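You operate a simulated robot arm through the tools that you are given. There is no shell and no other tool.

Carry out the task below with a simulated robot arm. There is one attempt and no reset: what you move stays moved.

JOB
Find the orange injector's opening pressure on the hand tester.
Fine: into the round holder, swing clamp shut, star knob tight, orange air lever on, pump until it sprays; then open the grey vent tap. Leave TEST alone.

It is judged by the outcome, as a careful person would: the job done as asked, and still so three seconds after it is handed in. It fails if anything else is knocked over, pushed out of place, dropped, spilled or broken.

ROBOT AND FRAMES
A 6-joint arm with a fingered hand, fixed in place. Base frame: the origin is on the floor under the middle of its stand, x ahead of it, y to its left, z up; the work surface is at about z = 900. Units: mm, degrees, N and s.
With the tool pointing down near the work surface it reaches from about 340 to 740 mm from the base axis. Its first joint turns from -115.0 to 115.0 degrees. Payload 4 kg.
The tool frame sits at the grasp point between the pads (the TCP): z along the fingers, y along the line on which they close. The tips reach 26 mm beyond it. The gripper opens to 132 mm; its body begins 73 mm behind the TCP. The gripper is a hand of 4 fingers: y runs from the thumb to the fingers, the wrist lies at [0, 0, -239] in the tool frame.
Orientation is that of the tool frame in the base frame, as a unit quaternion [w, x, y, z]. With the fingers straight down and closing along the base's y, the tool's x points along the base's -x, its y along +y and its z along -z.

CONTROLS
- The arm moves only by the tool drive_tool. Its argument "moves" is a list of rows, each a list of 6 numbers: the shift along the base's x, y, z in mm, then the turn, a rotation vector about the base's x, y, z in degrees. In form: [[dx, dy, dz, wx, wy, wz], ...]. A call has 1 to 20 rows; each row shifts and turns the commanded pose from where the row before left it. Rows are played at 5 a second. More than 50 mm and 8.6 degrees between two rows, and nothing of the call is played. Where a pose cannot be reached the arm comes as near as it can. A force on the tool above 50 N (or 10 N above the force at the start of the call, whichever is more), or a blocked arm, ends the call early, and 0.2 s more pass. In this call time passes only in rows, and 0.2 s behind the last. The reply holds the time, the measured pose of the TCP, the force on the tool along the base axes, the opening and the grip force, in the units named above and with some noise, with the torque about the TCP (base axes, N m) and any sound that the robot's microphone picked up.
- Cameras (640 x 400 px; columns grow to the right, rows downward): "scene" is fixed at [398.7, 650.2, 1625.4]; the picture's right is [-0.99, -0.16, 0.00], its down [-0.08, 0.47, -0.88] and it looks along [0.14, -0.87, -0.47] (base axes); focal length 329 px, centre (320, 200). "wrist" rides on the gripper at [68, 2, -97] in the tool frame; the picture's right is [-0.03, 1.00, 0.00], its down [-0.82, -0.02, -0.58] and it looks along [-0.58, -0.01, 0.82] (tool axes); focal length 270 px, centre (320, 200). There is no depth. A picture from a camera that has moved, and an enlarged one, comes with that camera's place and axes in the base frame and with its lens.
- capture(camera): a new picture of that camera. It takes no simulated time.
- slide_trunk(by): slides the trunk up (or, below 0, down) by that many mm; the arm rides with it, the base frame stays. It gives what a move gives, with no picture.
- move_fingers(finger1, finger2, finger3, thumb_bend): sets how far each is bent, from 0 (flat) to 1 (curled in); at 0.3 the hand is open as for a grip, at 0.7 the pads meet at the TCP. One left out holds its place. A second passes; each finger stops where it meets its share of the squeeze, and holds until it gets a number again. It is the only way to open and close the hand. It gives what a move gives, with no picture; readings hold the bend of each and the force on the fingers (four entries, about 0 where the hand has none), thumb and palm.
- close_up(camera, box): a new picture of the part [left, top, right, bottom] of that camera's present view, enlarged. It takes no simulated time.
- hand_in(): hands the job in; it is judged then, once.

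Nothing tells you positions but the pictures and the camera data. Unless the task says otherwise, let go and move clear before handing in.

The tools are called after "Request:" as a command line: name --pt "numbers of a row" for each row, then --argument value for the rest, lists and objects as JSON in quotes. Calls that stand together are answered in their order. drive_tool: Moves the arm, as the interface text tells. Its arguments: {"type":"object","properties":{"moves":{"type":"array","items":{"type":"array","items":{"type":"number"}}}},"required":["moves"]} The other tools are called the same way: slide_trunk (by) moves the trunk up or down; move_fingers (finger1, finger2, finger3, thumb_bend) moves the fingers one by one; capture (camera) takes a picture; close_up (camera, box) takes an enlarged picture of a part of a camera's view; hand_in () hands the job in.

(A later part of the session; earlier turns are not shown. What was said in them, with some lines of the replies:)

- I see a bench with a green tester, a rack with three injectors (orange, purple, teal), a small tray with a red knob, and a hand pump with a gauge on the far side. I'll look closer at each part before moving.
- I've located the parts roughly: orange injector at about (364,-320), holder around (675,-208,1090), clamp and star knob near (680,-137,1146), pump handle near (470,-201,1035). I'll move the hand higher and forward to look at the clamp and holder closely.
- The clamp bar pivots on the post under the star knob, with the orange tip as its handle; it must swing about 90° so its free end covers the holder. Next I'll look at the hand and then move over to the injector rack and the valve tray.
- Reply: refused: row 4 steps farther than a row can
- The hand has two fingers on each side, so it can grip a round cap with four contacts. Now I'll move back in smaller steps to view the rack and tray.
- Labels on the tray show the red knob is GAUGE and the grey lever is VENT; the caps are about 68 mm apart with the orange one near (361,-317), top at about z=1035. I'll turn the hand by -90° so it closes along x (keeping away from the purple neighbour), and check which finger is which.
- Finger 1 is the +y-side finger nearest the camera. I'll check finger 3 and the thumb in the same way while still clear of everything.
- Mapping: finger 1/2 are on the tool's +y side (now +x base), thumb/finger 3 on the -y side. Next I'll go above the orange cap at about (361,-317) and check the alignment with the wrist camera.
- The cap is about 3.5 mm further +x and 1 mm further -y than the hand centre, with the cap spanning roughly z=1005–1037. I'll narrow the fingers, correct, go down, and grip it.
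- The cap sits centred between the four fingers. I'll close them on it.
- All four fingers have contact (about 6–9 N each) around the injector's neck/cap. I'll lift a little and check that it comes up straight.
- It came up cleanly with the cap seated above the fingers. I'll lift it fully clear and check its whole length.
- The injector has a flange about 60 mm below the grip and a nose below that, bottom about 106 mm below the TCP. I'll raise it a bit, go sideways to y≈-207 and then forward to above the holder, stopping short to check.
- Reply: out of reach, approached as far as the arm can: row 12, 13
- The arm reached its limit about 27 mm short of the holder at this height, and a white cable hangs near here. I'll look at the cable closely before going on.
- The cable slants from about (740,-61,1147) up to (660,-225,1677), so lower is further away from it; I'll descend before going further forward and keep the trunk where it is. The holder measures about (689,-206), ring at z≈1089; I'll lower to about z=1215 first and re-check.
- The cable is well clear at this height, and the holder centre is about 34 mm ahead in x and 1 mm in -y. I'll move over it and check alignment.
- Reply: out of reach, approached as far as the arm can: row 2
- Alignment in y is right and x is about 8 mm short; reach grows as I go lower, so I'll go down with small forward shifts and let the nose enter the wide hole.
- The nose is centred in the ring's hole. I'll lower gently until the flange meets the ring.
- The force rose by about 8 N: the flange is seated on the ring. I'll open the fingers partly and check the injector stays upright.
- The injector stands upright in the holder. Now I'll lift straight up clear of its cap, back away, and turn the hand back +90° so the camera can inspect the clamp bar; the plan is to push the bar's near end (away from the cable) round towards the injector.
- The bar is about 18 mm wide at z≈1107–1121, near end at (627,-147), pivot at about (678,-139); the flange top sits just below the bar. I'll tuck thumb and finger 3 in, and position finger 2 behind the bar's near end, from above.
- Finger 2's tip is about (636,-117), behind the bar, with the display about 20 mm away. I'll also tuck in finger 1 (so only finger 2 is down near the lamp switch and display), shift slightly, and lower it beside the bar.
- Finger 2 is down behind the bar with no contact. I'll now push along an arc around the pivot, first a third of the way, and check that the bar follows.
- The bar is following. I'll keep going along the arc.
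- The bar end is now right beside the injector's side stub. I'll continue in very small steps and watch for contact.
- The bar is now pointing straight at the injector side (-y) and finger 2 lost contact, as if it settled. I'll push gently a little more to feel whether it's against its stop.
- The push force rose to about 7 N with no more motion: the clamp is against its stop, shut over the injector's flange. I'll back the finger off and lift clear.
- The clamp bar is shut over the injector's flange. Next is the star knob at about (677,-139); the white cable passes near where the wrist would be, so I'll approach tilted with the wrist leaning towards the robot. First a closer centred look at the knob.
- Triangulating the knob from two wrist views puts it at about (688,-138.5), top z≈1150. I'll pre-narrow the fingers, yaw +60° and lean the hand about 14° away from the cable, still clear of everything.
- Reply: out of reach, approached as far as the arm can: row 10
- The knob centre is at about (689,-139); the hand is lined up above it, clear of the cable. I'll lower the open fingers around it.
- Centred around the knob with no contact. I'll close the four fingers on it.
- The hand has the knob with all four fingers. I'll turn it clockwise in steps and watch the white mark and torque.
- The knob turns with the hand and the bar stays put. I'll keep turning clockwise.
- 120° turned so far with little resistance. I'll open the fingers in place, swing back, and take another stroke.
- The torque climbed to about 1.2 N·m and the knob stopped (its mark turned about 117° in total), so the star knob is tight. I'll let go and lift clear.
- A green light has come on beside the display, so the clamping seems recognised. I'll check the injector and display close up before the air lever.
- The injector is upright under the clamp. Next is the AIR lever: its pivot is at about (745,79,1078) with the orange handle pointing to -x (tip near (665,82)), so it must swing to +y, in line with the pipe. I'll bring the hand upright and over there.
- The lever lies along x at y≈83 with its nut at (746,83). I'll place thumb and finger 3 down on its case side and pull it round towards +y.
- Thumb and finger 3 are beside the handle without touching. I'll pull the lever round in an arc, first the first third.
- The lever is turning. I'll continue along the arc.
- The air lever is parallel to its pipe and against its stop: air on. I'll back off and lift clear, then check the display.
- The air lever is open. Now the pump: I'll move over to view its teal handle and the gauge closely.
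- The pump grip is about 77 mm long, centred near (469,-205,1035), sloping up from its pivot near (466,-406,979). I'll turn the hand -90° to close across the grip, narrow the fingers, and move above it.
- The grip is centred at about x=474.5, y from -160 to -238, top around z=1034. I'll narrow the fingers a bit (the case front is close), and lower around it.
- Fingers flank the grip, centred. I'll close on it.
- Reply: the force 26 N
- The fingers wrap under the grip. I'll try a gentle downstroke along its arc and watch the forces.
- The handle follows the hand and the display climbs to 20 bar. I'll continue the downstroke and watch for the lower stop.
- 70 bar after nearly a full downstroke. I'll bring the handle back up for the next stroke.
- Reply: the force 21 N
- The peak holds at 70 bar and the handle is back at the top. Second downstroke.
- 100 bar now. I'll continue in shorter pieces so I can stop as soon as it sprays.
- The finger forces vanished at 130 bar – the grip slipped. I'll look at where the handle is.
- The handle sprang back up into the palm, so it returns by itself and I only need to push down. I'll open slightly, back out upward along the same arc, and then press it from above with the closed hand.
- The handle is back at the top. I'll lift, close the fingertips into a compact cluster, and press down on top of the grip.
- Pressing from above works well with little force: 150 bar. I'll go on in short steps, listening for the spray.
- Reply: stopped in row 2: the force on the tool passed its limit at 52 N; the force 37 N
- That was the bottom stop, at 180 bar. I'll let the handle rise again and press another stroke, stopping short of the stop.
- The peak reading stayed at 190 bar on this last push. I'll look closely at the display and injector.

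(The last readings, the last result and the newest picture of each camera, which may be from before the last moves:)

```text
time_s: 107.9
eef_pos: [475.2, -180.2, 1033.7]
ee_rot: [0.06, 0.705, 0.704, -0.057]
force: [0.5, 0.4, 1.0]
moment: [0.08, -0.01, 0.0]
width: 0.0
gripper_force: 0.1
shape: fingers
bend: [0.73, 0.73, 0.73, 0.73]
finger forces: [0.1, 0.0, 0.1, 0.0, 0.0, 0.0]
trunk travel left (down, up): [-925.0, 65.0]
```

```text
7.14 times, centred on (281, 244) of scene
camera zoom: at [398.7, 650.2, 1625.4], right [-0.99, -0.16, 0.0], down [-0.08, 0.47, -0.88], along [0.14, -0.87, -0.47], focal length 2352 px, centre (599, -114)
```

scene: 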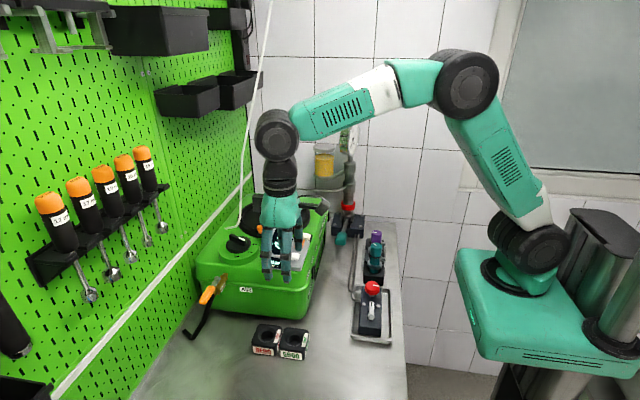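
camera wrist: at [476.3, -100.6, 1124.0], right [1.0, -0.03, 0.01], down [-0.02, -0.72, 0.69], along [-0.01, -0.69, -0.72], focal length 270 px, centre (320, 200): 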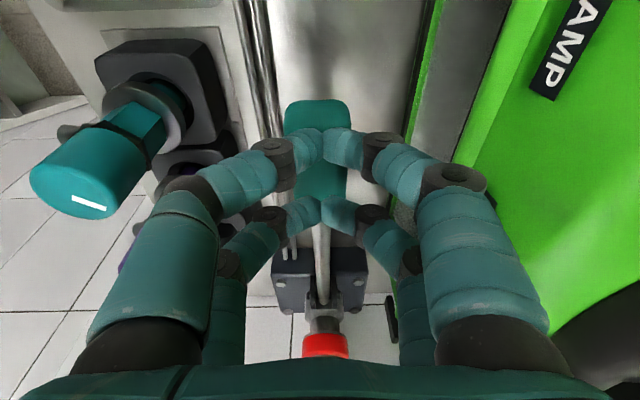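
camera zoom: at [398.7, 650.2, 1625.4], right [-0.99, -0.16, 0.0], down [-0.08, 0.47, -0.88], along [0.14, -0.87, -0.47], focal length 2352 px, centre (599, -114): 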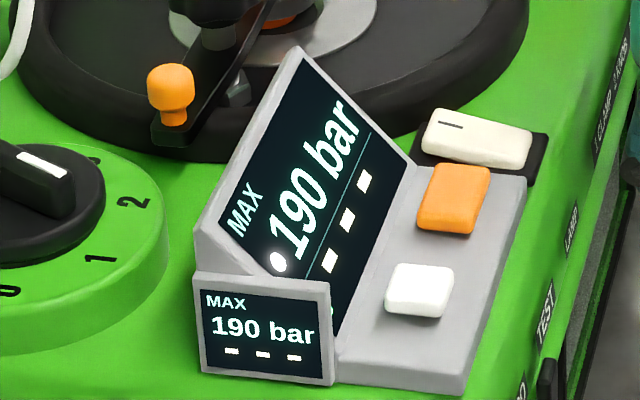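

The peak stays at 190 bar although I kept pumping, and a new white dot has lit beside the reading – the injector opened. I'll lift off the handle and confirm with the wrist camera.

Request:
drive_tool --pt "0 -1 10 3 0 0" --pt "0 -2 12 3.2 0 0" --pt "0 -2.5 12 3.2 0 0" --pt "0 -2 15 0.5 0 0" --pt "0 0 30 0 0 0" --pt "0 0 40 0 0 0" --pt "0 0 40 0 0 0"

Request:
drive_tool --pt "0 10 0 0 0 8.18182" --pt "0 10 0 0 0 8.18182" --pt "0 10 0 0 0 8.18182" --pt "0 10 0 0 0 8.18182" --pt "0 10 0 0 0 8.18182" --pt "0 10 0 0 0 8.18182" --pt "0 10 0 0 0 8.18182" --pt "0 10 0 0 0 8.18182" --pt "0 10 0 0 0 8.18182" --pt "0 0 0 0 0 8.18182" --pt "0 0 0 0 0 8.18182"

Request:
capture --camera "wrist"

Request:
capture --camera "scene"

```text
time_s: 109.5
eef_pos: [475.2, -188.7, 1195.1]
ee_rot: [-0.001, 0.708, 0.706, 0.005]
force: [0.4, -1.2, -0.5]
moment: [-0.03, 0.0, 0.01]
width: 0.2
gripper_force: 0.1
shape: fingers
bend: [0.73, 0.73, 0.73, 0.73]
finger forces: [0.0, 0.0, 0.0, 0.0, 0.1, 0.0]
trunk travel left (down, up): [-925.0, 65.0]
```

```text
time_s: 111.9
eef_pos: [475.7, -98.3, 1192.7]
ee_rot: [-0.003, -0.001, 1.0, 0.003]
force: [0.9, 0.4, 0.1]
moment: [0.0, 0.0, 0.0]
width: 0.0
gripper_force: 0.0
shape: fingers
bend: [0.73, 0.73, 0.73, 0.73]
finger forces: [0.1, 0.1, 0.1, 0.0, 0.0, 0.1]
trunk travel left (down, up): [-925.0, 65.0]
```

```text
taken
camera wrist: at [407.3, -98.1, 1291.6], right [0.02, 1.0, 0.01], down [0.82, -0.02, 0.57], along [0.57, -0.01, -0.82], focal length 270 px, centre (320, 200)
```

wrist: 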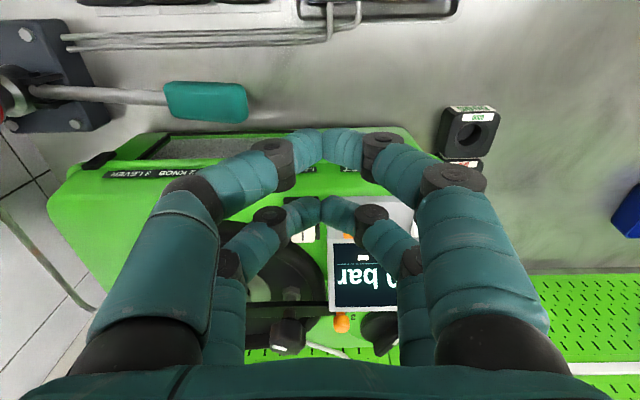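

```text
taken
```

scene: 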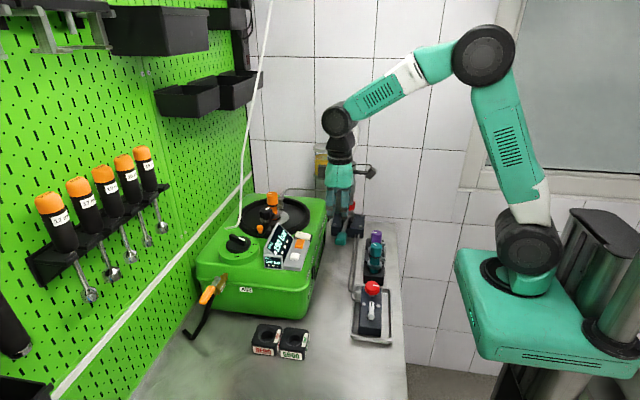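

Request:
move_fingers --finger1 0.3 --finger2 0.3 --finger3 0.3 --thumb_bend 0.3

Request:
drive_tool --pt "10 15 20 0 0 0" --pt "10 15 20 0 0 0"

Request:
capture --camera "wrist"

Request:
close_up --camera "wrist" --box '[240, 140, 420, 290]'

Request:
close_up --camera "scene" --box '[316, 110, 380, 170]'

Request:
close_up --camera "scene" --box '[316, 270, 428, 350]'

```text
time_s: 112.9
eef_pos: [475.4, -99.2, 1192.9]
ee_rot: [-0.004, 0.001, 1.0, 0.002]
force: [1.1, 0.1, 0.4]
moment: [0.02, 0.0, 0.01]
width: 132.4
gripper_force: 0.1
shape: fingers
bend: [0.3, 0.3, 0.3, 0.3]
finger forces: [0.0, 0.1, 0.0, 0.0, 0.0, 0.0]
trunk travel left (down, up): [-925.0, 65.0]
```

```text
time_s: 113.5
eef_pos: [494.9, -70.0, 1232.8]
ee_rot: [-0.004, 0.002, 1.0, 0.003]
force: [0.1, 0.5, 0.2]
moment: [0.01, -0.01, -0.02]
width: 132.5
gripper_force: 0.0
shape: fingers
bend: [0.3, 0.3, 0.3, 0.3]
finger forces: [0.0, 0.0, 0.0, 0.1, 0.0, 0.0]
trunk travel left (down, up): [-925.0, 65.0]
```

```text
taken
camera wrist: at [427.1, -68.1, 1331.2], right [0.03, 1.0, 0.01], down [0.82, -0.03, 0.57], along [0.57, -0.01, -0.82], focal length 270 px, centre (320, 200)
```

wrist: 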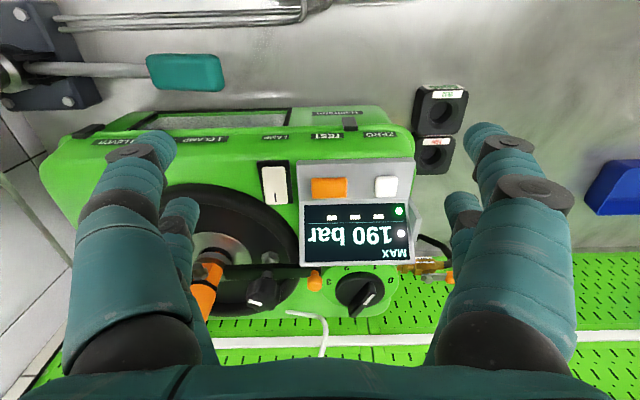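

```text
2.67 times, centred on (330, 215) of wrist
camera zoom: at [427.1, -68.1, 1331.2], right [0.03, 1.0, 0.01], down [0.82, -0.03, 0.57], along [0.57, -0.01, -0.82], focal length 721 px, centre (293, 160)
```

zoom: 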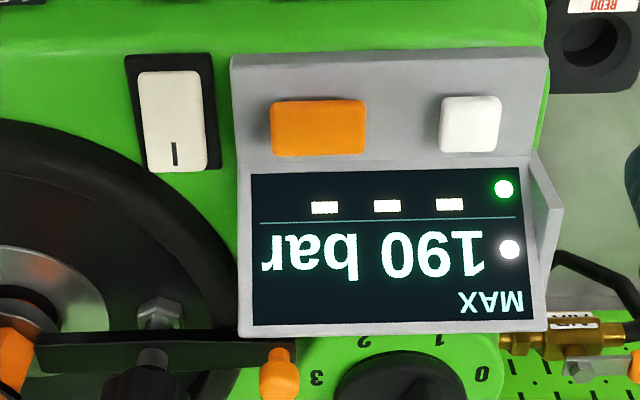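

```text
6.67 times, centred on (348, 140) of scene
camera zoom: at [398.7, 650.2, 1625.4], right [-0.99, -0.16, 0.0], down [-0.08, 0.47, -0.88], along [0.14, -0.87, -0.47], focal length 2195 px, centre (133, 600)
```

zoom: 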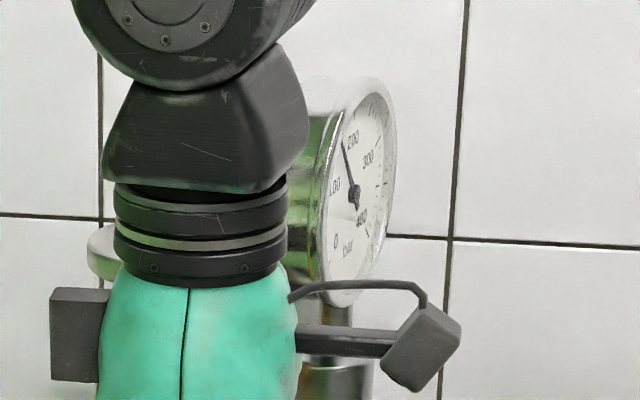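

```text
5.00 times, centred on (372, 310) of scene
camera zoom: at [398.7, 650.2, 1625.4], right [-0.99, -0.16, 0.0], down [-0.08, 0.47, -0.88], along [0.14, -0.87, -0.47], focal length 1646 px, centre (60, -350)
```

zoom: 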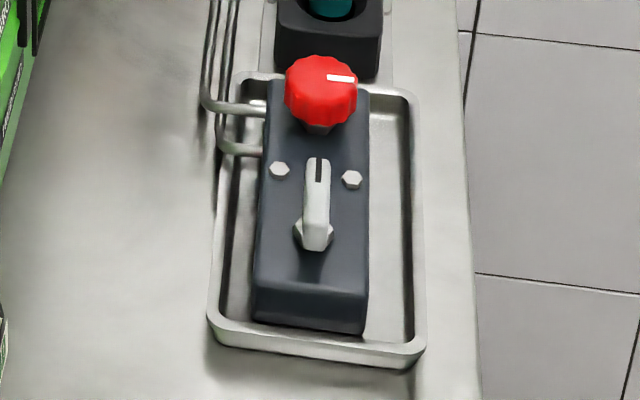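

The display confirms 190 bar peak with a white light next to the reading, and the gauge agrees (just under 200), so the injector has opened at about 190 bar. Now the grey vent tap, centred near (366,12) with its bar along y: I'll go above it and look.

Request:
drive_tool --pt "-25 10 -5 0 0 -8.18182" --pt "-25 10 -5 0 0 -8.18182" --pt "-20 10 -5 0 0 -8.18182" --pt "-20 10 -5 0 0 -8.18182" --pt "-15 10 -5 0 0 -8.18182" --pt "-10 10 -5 0 0 -8.18182" --pt "-5 10 -10 0 0 -8.18182" --pt "-5 10 -10 0 0 -8.18182" --pt "-3 2 -10 0 0 -8.18182" --pt "0 0 -10 0 0 -8.18182" --pt "0 0 -10 0 0 -8.18182"

Request:
capture --camera "wrist"

Request:
close_up --camera "wrist" --box '[220, 40, 420, 190]'

Request:
close_up --camera "scene" --box '[316, 220, 428, 350]'

```text
time_s: 115.9
eef_pos: [367.5, 12.2, 1153.3]
ee_rot: [0.0, 0.709, 0.705, 0.004]
force: [-0.4, 0.5, -0.2]
moment: [-0.03, 0.01, 0.02]
width: 132.7
gripper_force: 0.0
shape: fingers
bend: [0.3, 0.3, 0.3, 0.3]
finger forces: [0.1, 0.0, 0.0, 0.0, 0.0, 0.0]
trunk travel left (down, up): [-925.0, 65.0]
```

```text
taken
camera wrist: at [368.4, 80.2, 1250.9], right [1.0, -0.03, 0.01], down [-0.03, -0.82, 0.57], along [-0.01, -0.57, -0.82], focal length 270 px, centre (320, 200)
```

wrist: 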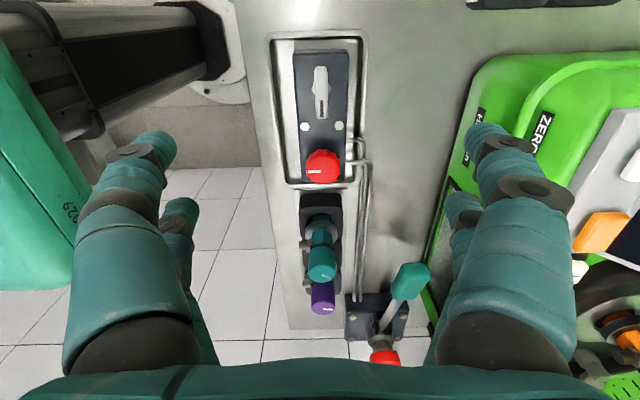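

```text
2.67 times, centred on (320, 115) of wrist
camera zoom: at [368.4, 80.2, 1250.9], right [1.0, -0.03, 0.01], down [-0.03, -0.82, 0.57], along [-0.01, -0.57, -0.82], focal length 721 px, centre (320, 427)
```

zoom: 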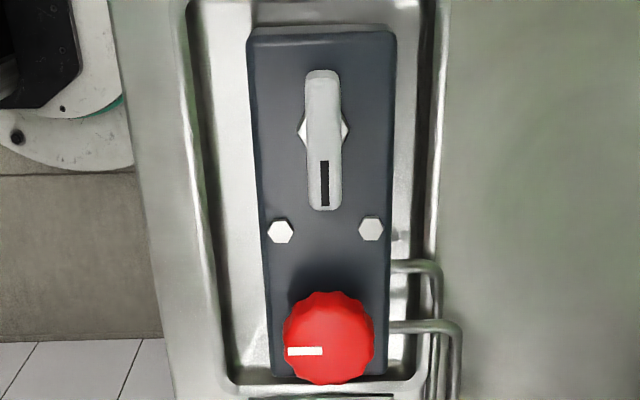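

```text
3.08 times, centred on (372, 285) of scene
camera zoom: at [398.7, 650.2, 1625.4], right [-0.99, -0.16, 0.0], down [-0.08, 0.47, -0.88], along [0.14, -0.87, -0.47], focal length 1013 px, centre (160, -62)
```

zoom: 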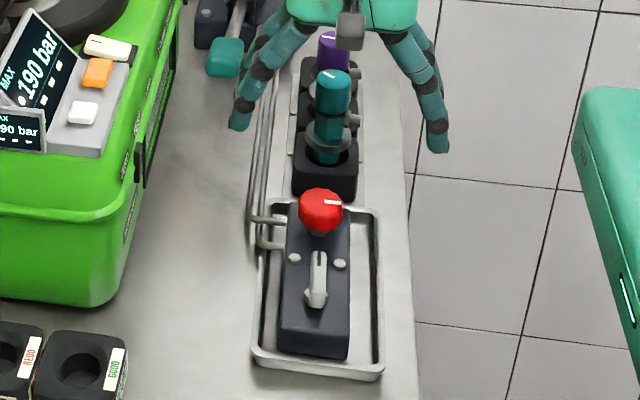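

The bar is centred at (367.7,12), about 14 mm wide. I'll narrow the fingers and lower them around it.

Request:
move_fingers --finger1 0.59 --finger2 0.59 --finger3 0.59 --thumb_bend 0.59

Request:
drive_tool --pt "1 0 -35 0 0 0" --pt "0 0 -35 0 0 0" --pt "0 0 -35 0 0 0" --pt "0 0 -35 0 0 0" --pt "0 0 -20 0 0 0" --pt "0 0 -14 0 0 0"

Request:
capture --camera "wrist"

Request:
close_up --camera "scene" --box '[332, 230, 412, 350]'

```text
time_s: 116.9
eef_pos: [366.7, 12.9, 1152.0]
ee_rot: [-0.001, 0.708, 0.707, 0.004]
force: [-0.1, 0.0, 0.6]
moment: [0.0, 0.0, 0.0]
width: 36.5
gripper_force: 0.0
shape: fingers
bend: [0.59, 0.59, 0.59, 0.59]
finger forces: [0.1, 0.0, 0.0, 0.0, 0.0, 0.1]
trunk travel left (down, up): [-925.0, 65.0]
```

```text
time_s: 118.3
eef_pos: [367.8, 13.6, 978.9]
ee_rot: [-0.001, 0.708, 0.707, 0.005]
force: [0.0, 0.0, 0.1]
moment: [0.0, 0.01, -0.02]
width: 36.2
gripper_force: 0.1
shape: fingers
bend: [0.59, 0.59, 0.59, 0.59]
finger forces: [0.0, 0.1, 0.0, 0.1, 0.0, 0.1]
trunk travel left (down, up): [-925.0, 65.0]
```

```text
taken
camera wrist: at [369.4, 80.4, 1076.8], right [1.0, -0.03, 0.01], down [-0.02, -0.82, 0.57], along [-0.01, -0.57, -0.82], focal length 270 px, centre (320, 200)
```

wrist: 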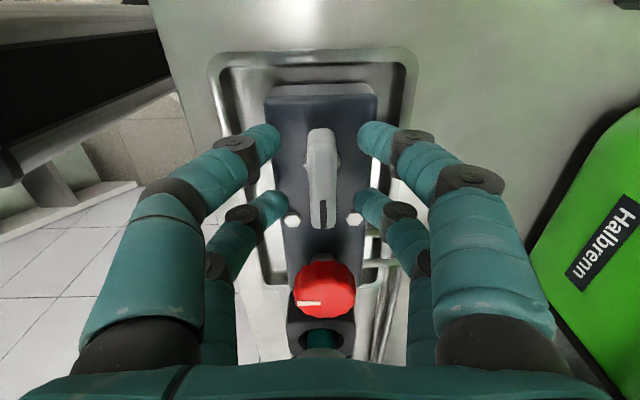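

```text
3.33 times, centred on (372, 290) of scene
camera zoom: at [398.7, 650.2, 1625.4], right [-0.99, -0.16, 0.0], down [-0.08, 0.47, -0.88], along [0.14, -0.87, -0.47], focal length 1098 px, centre (147, -100)
```

zoom: 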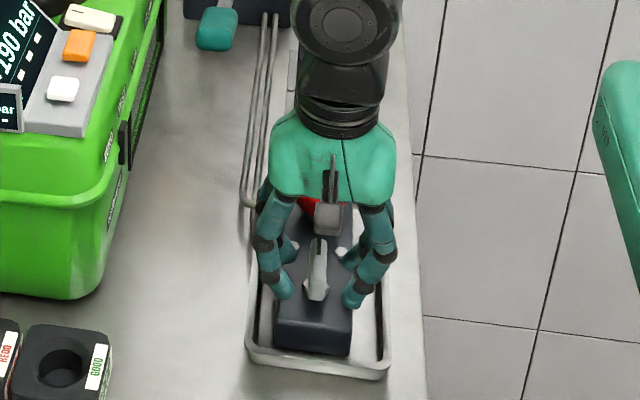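

Request:
drive_tool --pt "0 -0.5 -7 0 0 0" --pt "0 -0.5 -6 0 0 0"

Request:
move_fingers --finger1 0.75 --finger2 0.75 --finger3 0.75 --thumb_bend 0.75

Request:
capture --camera "wrist"

Request:
close_up --camera "scene" --box '[332, 240, 412, 350]'

```text
time_s: 118.9
eef_pos: [368.3, 12.6, 968.3]
ee_rot: [-0.001, 0.708, 0.707, 0.004]
force: [-0.5, 2.4, 20.1]
moment: [-0.12, 0.19, -0.03]
width: 36.1
gripper_force: 10.0
shape: fingers
bend: [0.59, 0.59, 0.61, 0.59]
finger forces: [2.2, 5.0, 8.8, 0.1, 4.3, 0.0]
trunk travel left (down, up): [-925.0, 65.0]
```

```text
time_s: 119.9
eef_pos: [368.3, 11.9, 966.1]
ee_rot: [0.0, 0.708, 0.706, 0.003]
force: [-3.2, -0.6, -24.2]
moment: [-0.02, 0.1, 0.04]
width: 7.8
gripper_force: 16.2
shape: fingers
bend: [0.71, 0.71, 0.72, 0.68]
finger forces: [7.4, 7.7, 6.7, 0.0, 9.8, 0.1]
trunk travel left (down, up): [-925.0, 65.0]
```

```text
taken
camera wrist: at [370.0, 79.9, 1063.7], right [1.0, -0.03, 0.0], down [-0.02, -0.82, 0.57], along [-0.01, -0.57, -0.82], focal length 270 px, centre (320, 200)
```

wrist: 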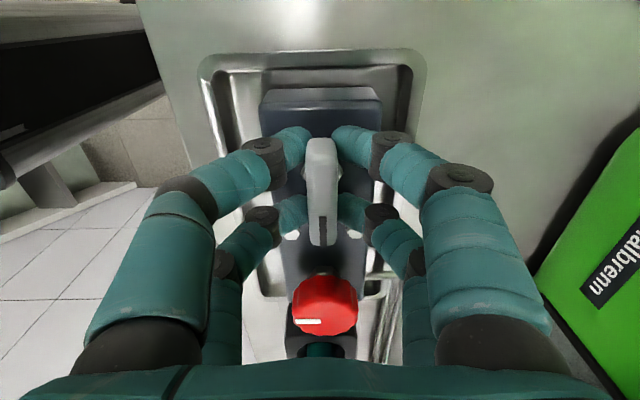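

```text
3.64 times, centred on (372, 295) of scene
camera zoom: at [398.7, 650.2, 1625.4], right [-0.99, -0.16, 0.0], down [-0.08, 0.47, -0.88], along [0.14, -0.87, -0.47], focal length 1197 px, centre (131, -146)
```

zoom: 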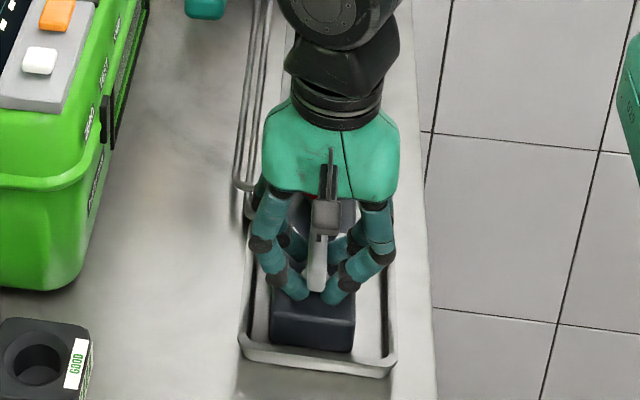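

The fingers hold the tap bar. I'll try turning it anticlockwise (the usual opening direction) gently and watch for a stop.

Request:
drive_tool --pt "0 0 1 0 0 4" --pt "0 0 0 0 0 4" --pt "0 0 0 0 0 4"

Request:
capture --camera "wrist"

Request:
close_up --camera "scene" --box '[332, 240, 412, 350]'

```text
time_s: 120.7
eef_pos: [369.0, 12.1, 967.2]
ee_rot: [-0.002, 0.63, 0.777, 0.004]
force: [-2.6, 0.3, -22.6]
moment: [-0.08, 0.05, -0.07]
width: 8.6
gripper_force: 14.3
shape: fingers
bend: [0.71, 0.71, 0.71, 0.68]
finger forces: [7.1, 5.6, 6.8, 0.0, 9.2, 0.0]
trunk travel left (down, up): [-925.0, 65.0]
```

```text
taken
camera wrist: at [356.1, 78.4, 1065.1], right [0.98, 0.18, 0.0], down [0.15, -0.81, 0.57], along [0.11, -0.56, -0.82], focal length 270 px, centre (320, 200)
```

wrist: 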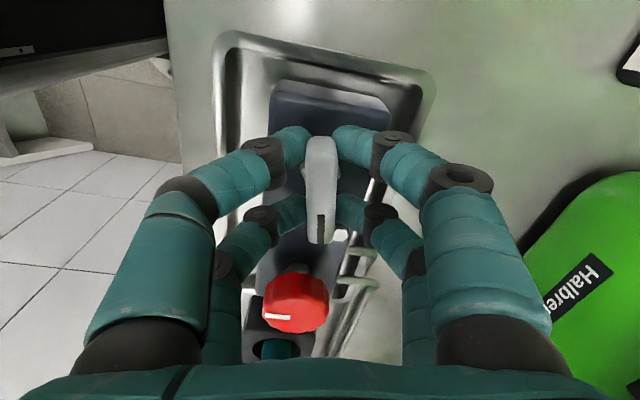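

```text
3.64 times, centred on (372, 295) of scene
camera zoom: at [398.7, 650.2, 1625.4], right [-0.99, -0.16, 0.0], down [-0.08, 0.47, -0.88], along [0.14, -0.87, -0.47], focal length 1197 px, centre (131, -146)
```

zoom: 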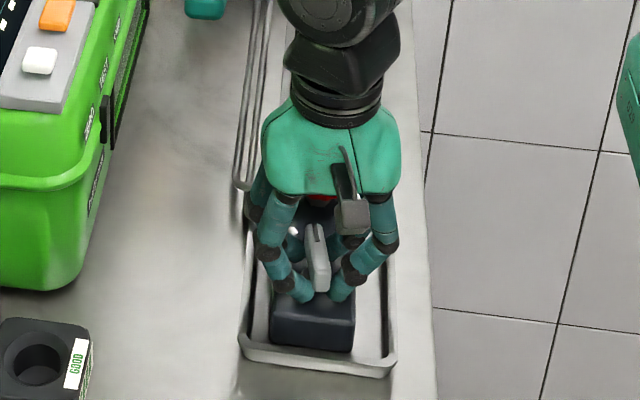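

The tap turns freely anticlockwise. I'll continue to a quarter turn.

Request:
drive_tool --pt "0 0 0 0 0 6" --pt "0 0 0 0 0 6" --pt "0 0 0 0 0 6" --pt "0 0 0 0 0 6" --pt "0 0 0 0 0 6" --pt "0 0 0 0 0 6" --pt "0 0 0 0 0 6"

Request:
close_up --camera "scene" --box '[332, 240, 412, 350]'

Request:
drive_tool --pt "0 0 0 0 0 6" --pt "0 0 0 0 0 6" --pt "0 0 0 0 0 6" --pt "0 0 0 0 0 6" --pt "0 0 0 0 0 6" --pt "0 0 0 0 0 4"

Request:
capture --camera "wrist"

Request:
close_up --camera "scene" --box '[332, 240, 412, 350]'

```text
time_s: 122.3
eef_pos: [369.1, 13.5, 967.9]
ee_rot: [-0.002, 0.309, 0.951, 0.004]
force: [-2.6, -3.4, -22.3]
moment: [-0.09, 0.0, -0.05]
width: 8.5
gripper_force: 14.1
shape: fingers
bend: [0.71, 0.71, 0.71, 0.68]
finger forces: [6.5, 5.3, 7.3, 0.1, 9.4, 0.0]
trunk travel left (down, up): [-925.0, 65.0]
```

```text
3.64 times, centred on (372, 295) of scene
camera zoom: at [398.7, 650.2, 1625.4], right [-0.99, -0.16, 0.0], down [-0.08, 0.47, -0.88], along [0.14, -0.87, -0.47], focal length 1197 px, centre (131, -146)
```

zoom: 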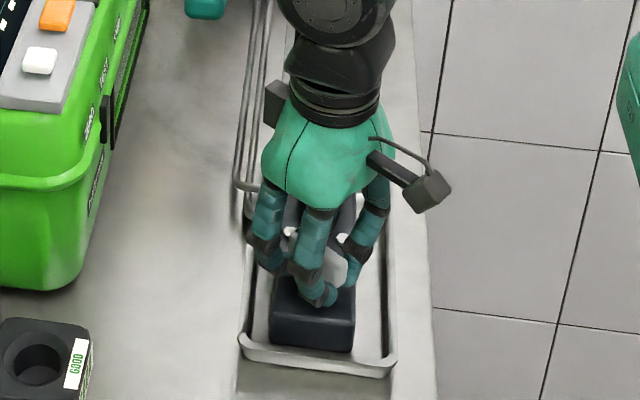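

```text
time_s: 123.7
eef_pos: [370.3, 10.5, 967.5]
ee_rot: [-0.003, 0.018, 1.0, 0.003]
force: [-0.5, -2.9, -19.3]
moment: [-0.07, -0.04, -0.05]
width: 8.3
gripper_force: 14.3
shape: fingers
bend: [0.71, 0.71, 0.71, 0.68]
finger forces: [6.7, 5.6, 7.1, 0.0, 9.2, 0.0]
trunk travel left (down, up): [-925.0, 65.0]
```

```text
taken
camera wrist: at [301.4, 14.9, 1065.1], right [0.06, 1.0, 0.01], down [0.82, -0.05, 0.57], along [0.57, -0.03, -0.82], focal length 270 px, centre (320, 200)
```

wrist: 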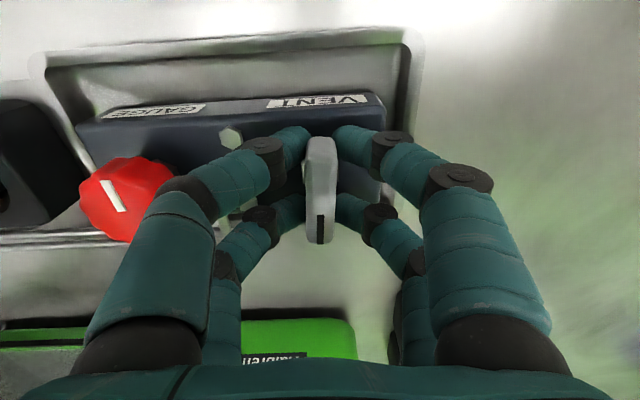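

```text
3.64 times, centred on (372, 295) of scene
camera zoom: at [398.7, 650.2, 1625.4], right [-0.99, -0.16, 0.0], down [-0.08, 0.47, -0.88], along [0.14, -0.87, -0.47], focal length 1197 px, centre (131, -146)
```

zoom: 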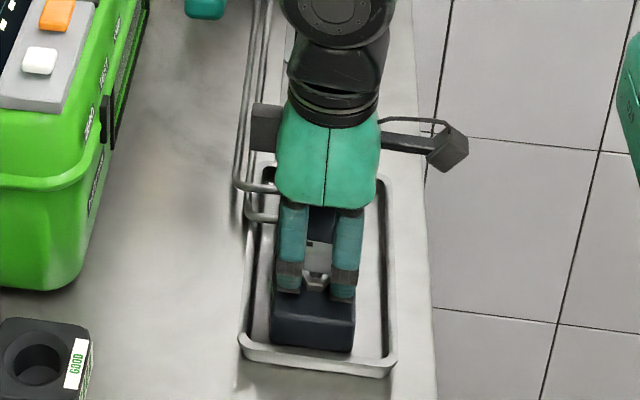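

Nearly a quarter turn without a stop yet. I'll check the gauge and nudge a little further to find the stop.

Request:
close_up --camera "scene" --box '[316, 110, 380, 170]'

Request:
drive_tool --pt "0 0 0 0 0 3" --pt "0 0 0 0 0 3" --pt "0 0 0 0 0 3"

Request:
capture --camera "wrist"

Request:
close_up --camera "scene" --box '[316, 110, 380, 170]'

```text
6.67 times, centred on (348, 140) of scene
camera zoom: at [398.7, 650.2, 1625.4], right [-0.99, -0.16, 0.0], down [-0.08, 0.47, -0.88], along [0.14, -0.87, -0.47], focal length 2195 px, centre (133, 600)
```

zoom: 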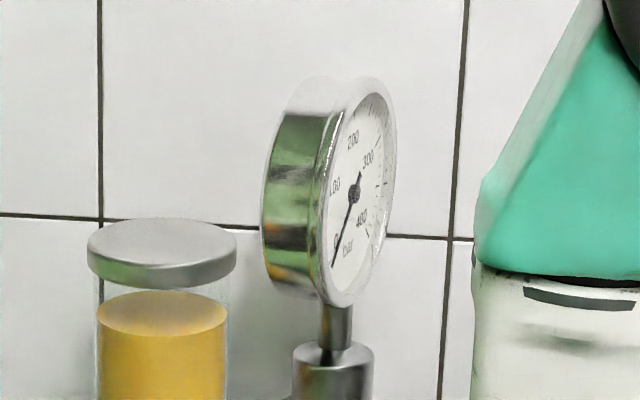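

```text
time_s: 124.5
eef_pos: [369.6, 12.7, 966.7]
ee_rot: [-0.004, -0.061, 0.998, 0.003]
force: [2.1, -0.8, -17.9]
moment: [0.0, -0.09, -0.22]
width: 8.8
gripper_force: 14.5
shape: fingers
bend: [0.71, 0.72, 0.71, 0.69]
finger forces: [8.8, 4.7, 8.9, 0.1, 6.7, 0.1]
trunk travel left (down, up): [-925.0, 65.0]
```

```text
taken
camera wrist: at [301.6, 4.4, 1065.2], right [-0.1, 1.0, 0.01], down [0.82, 0.08, 0.57], along [0.57, 0.06, -0.82], focal length 270 px, centre (320, 200)
```

wrist: 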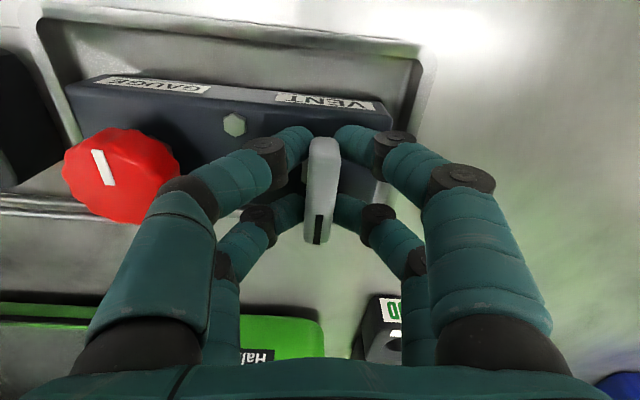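

```text
6.67 times, centred on (348, 140) of scene
camera zoom: at [398.7, 650.2, 1625.4], right [-0.99, -0.16, 0.0], down [-0.08, 0.47, -0.88], along [0.14, -0.87, -0.47], focal length 2195 px, centre (133, 600)
```

zoom: 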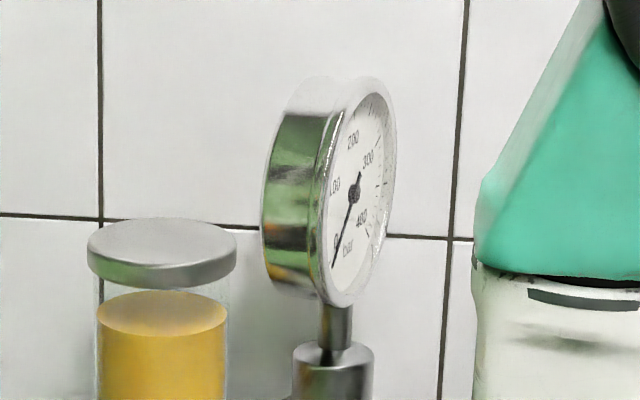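

The gauge has fallen to 0 and the torque rises at the end stop: the vent is open. I'll release the tap and lift clear.

Request:
move_fingers --finger1 0.58 --finger2 0.58 --finger3 0.58 --thumb_bend 0.58

Request:
drive_tool --pt "0 0 10 0 0 0" --pt "0 0 25 0 0 0" --pt "0 0 35 0 0 0" --pt "0 0 40 0 0 0" --pt "0 0 40 0 0 0" --pt "0 0 40 0 0 0" --pt "10 0 40 0 0 0"

Request:
capture --camera "wrist"

Request:
capture --camera "scene"

Request:
close_up --camera "scene" --box '[332, 270, 412, 350]'

Request:
close_up --camera "scene" --box '[200, 180, 320, 300]'

```text
time_s: 125.5
eef_pos: [368.3, 11.1, 967.5]
ee_rot: [-0.003, -0.06, 0.998, 0.003]
force: [0.6, 0.1, 15.3]
moment: [-0.18, -0.14, -0.01]
width: 41.6
gripper_force: 8.1
shape: fingers
bend: [0.57, 0.57, 0.58, 0.57]
finger forces: [1.2, 3.8, 8.0, 0.0, 3.3, 0.1]
trunk travel left (down, up): [-925.0, 65.0]
```

```text
time_s: 127.1
eef_pos: [379.4, 12.1, 1198.5]
ee_rot: [-0.003, -0.06, 0.998, 0.003]
force: [0.5, 0.9, 1.0]
moment: [-0.04, 0.0, 0.01]
width: 41.7
gripper_force: 0.0
shape: fingers
bend: [0.57, 0.57, 0.57, 0.57]
finger forces: [0.0, 0.1, 0.0, 0.0, 0.0, 0.0]
trunk travel left (down, up): [-925.0, 65.0]
```

```text
taken
camera wrist: at [311.0, 5.2, 1296.3], right [-0.1, 1.0, 0.01], down [0.82, 0.08, 0.57], along [0.57, 0.06, -0.82], focal length 270 px, centre (320, 200)
```

wrist: 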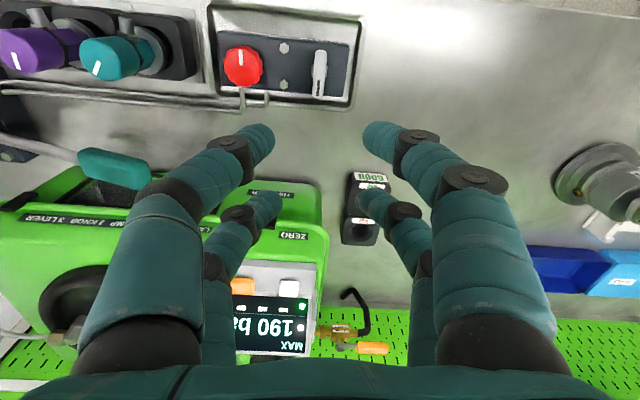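

```text
taken
```

scene: 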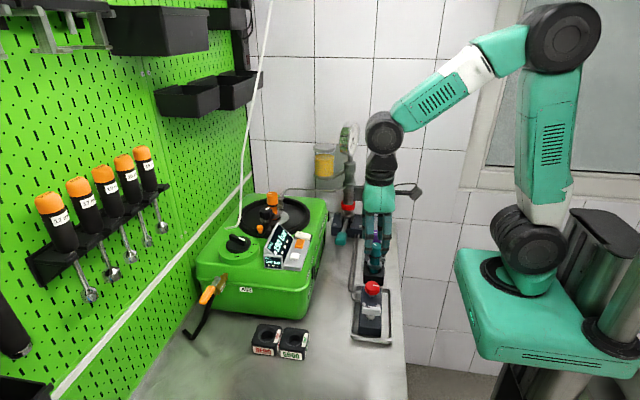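

```text
5.00 times, centred on (372, 310) of scene
camera zoom: at [398.7, 650.2, 1625.4], right [-0.99, -0.16, 0.0], down [-0.08, 0.47, -0.88], along [0.14, -0.87, -0.47], focal length 1646 px, centre (60, -350)
```

zoom: 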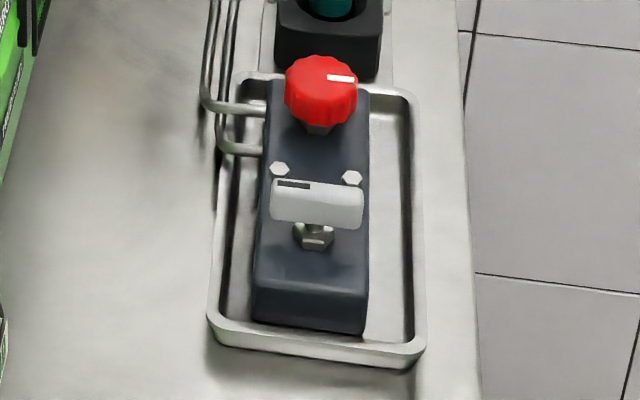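

```text
3.33 times, centred on (260, 240) of scene
camera zoom: at [398.7, 650.2, 1625.4], right [-0.99, -0.16, 0.0], down [-0.08, 0.47, -0.88], along [0.14, -0.87, -0.47], focal length 1098 px, centre (520, 67)
```

zoom: 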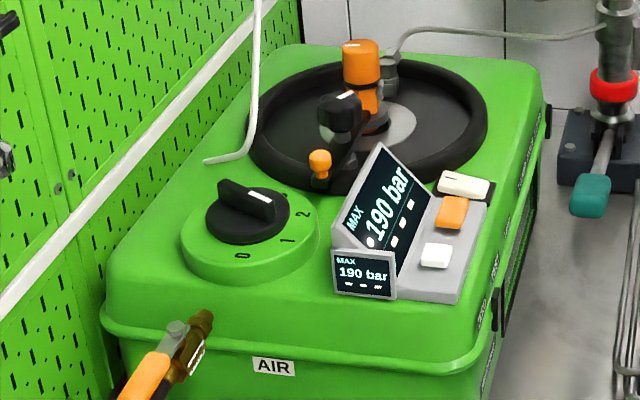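

The gauge is at 0 and the vent tap is a quarter turn open. The display holds the peak of 190 bar, the injector is clamped in the holder with the air on, and nothing else has moved. The orange injector's opening pressure is 190 bar (display resolution 10 bar). The hand is clear, so I'm handing in.

Request:
hand_in

```text
The job is handed in.
```

The orange injector's opening pressure is about **190 bar**. The tester's peak reading held at 190 through further pumping, and the dial gauge showed just under 200. The display moves in 10 bar steps.

I judged that it had sprayed from that plateau and a white light that came on beside the reading. The microphone picked up no spray sound, and I did not see the spray itself.

- **Setup:** The injector is in the round holder with the swing clamp shut against its stop. The star knob is tight and the orange air lever is on.
- **Pump:** The handle slipped out of the grip at 130 bar on the second stroke. I finished by pressing it from above and touched its bottom stop once.
- **Vent:** The grey vent tap is open a quarter turn, and the dial gauge has dropped to 0. The display still holds the 190 bar peak.
- **Left alone:** I did not touch TEST, and I saw nothing else knocked or moved. While the knob was being tightened, the injector turned about 30° in its holder. It is still upright under the clamp.
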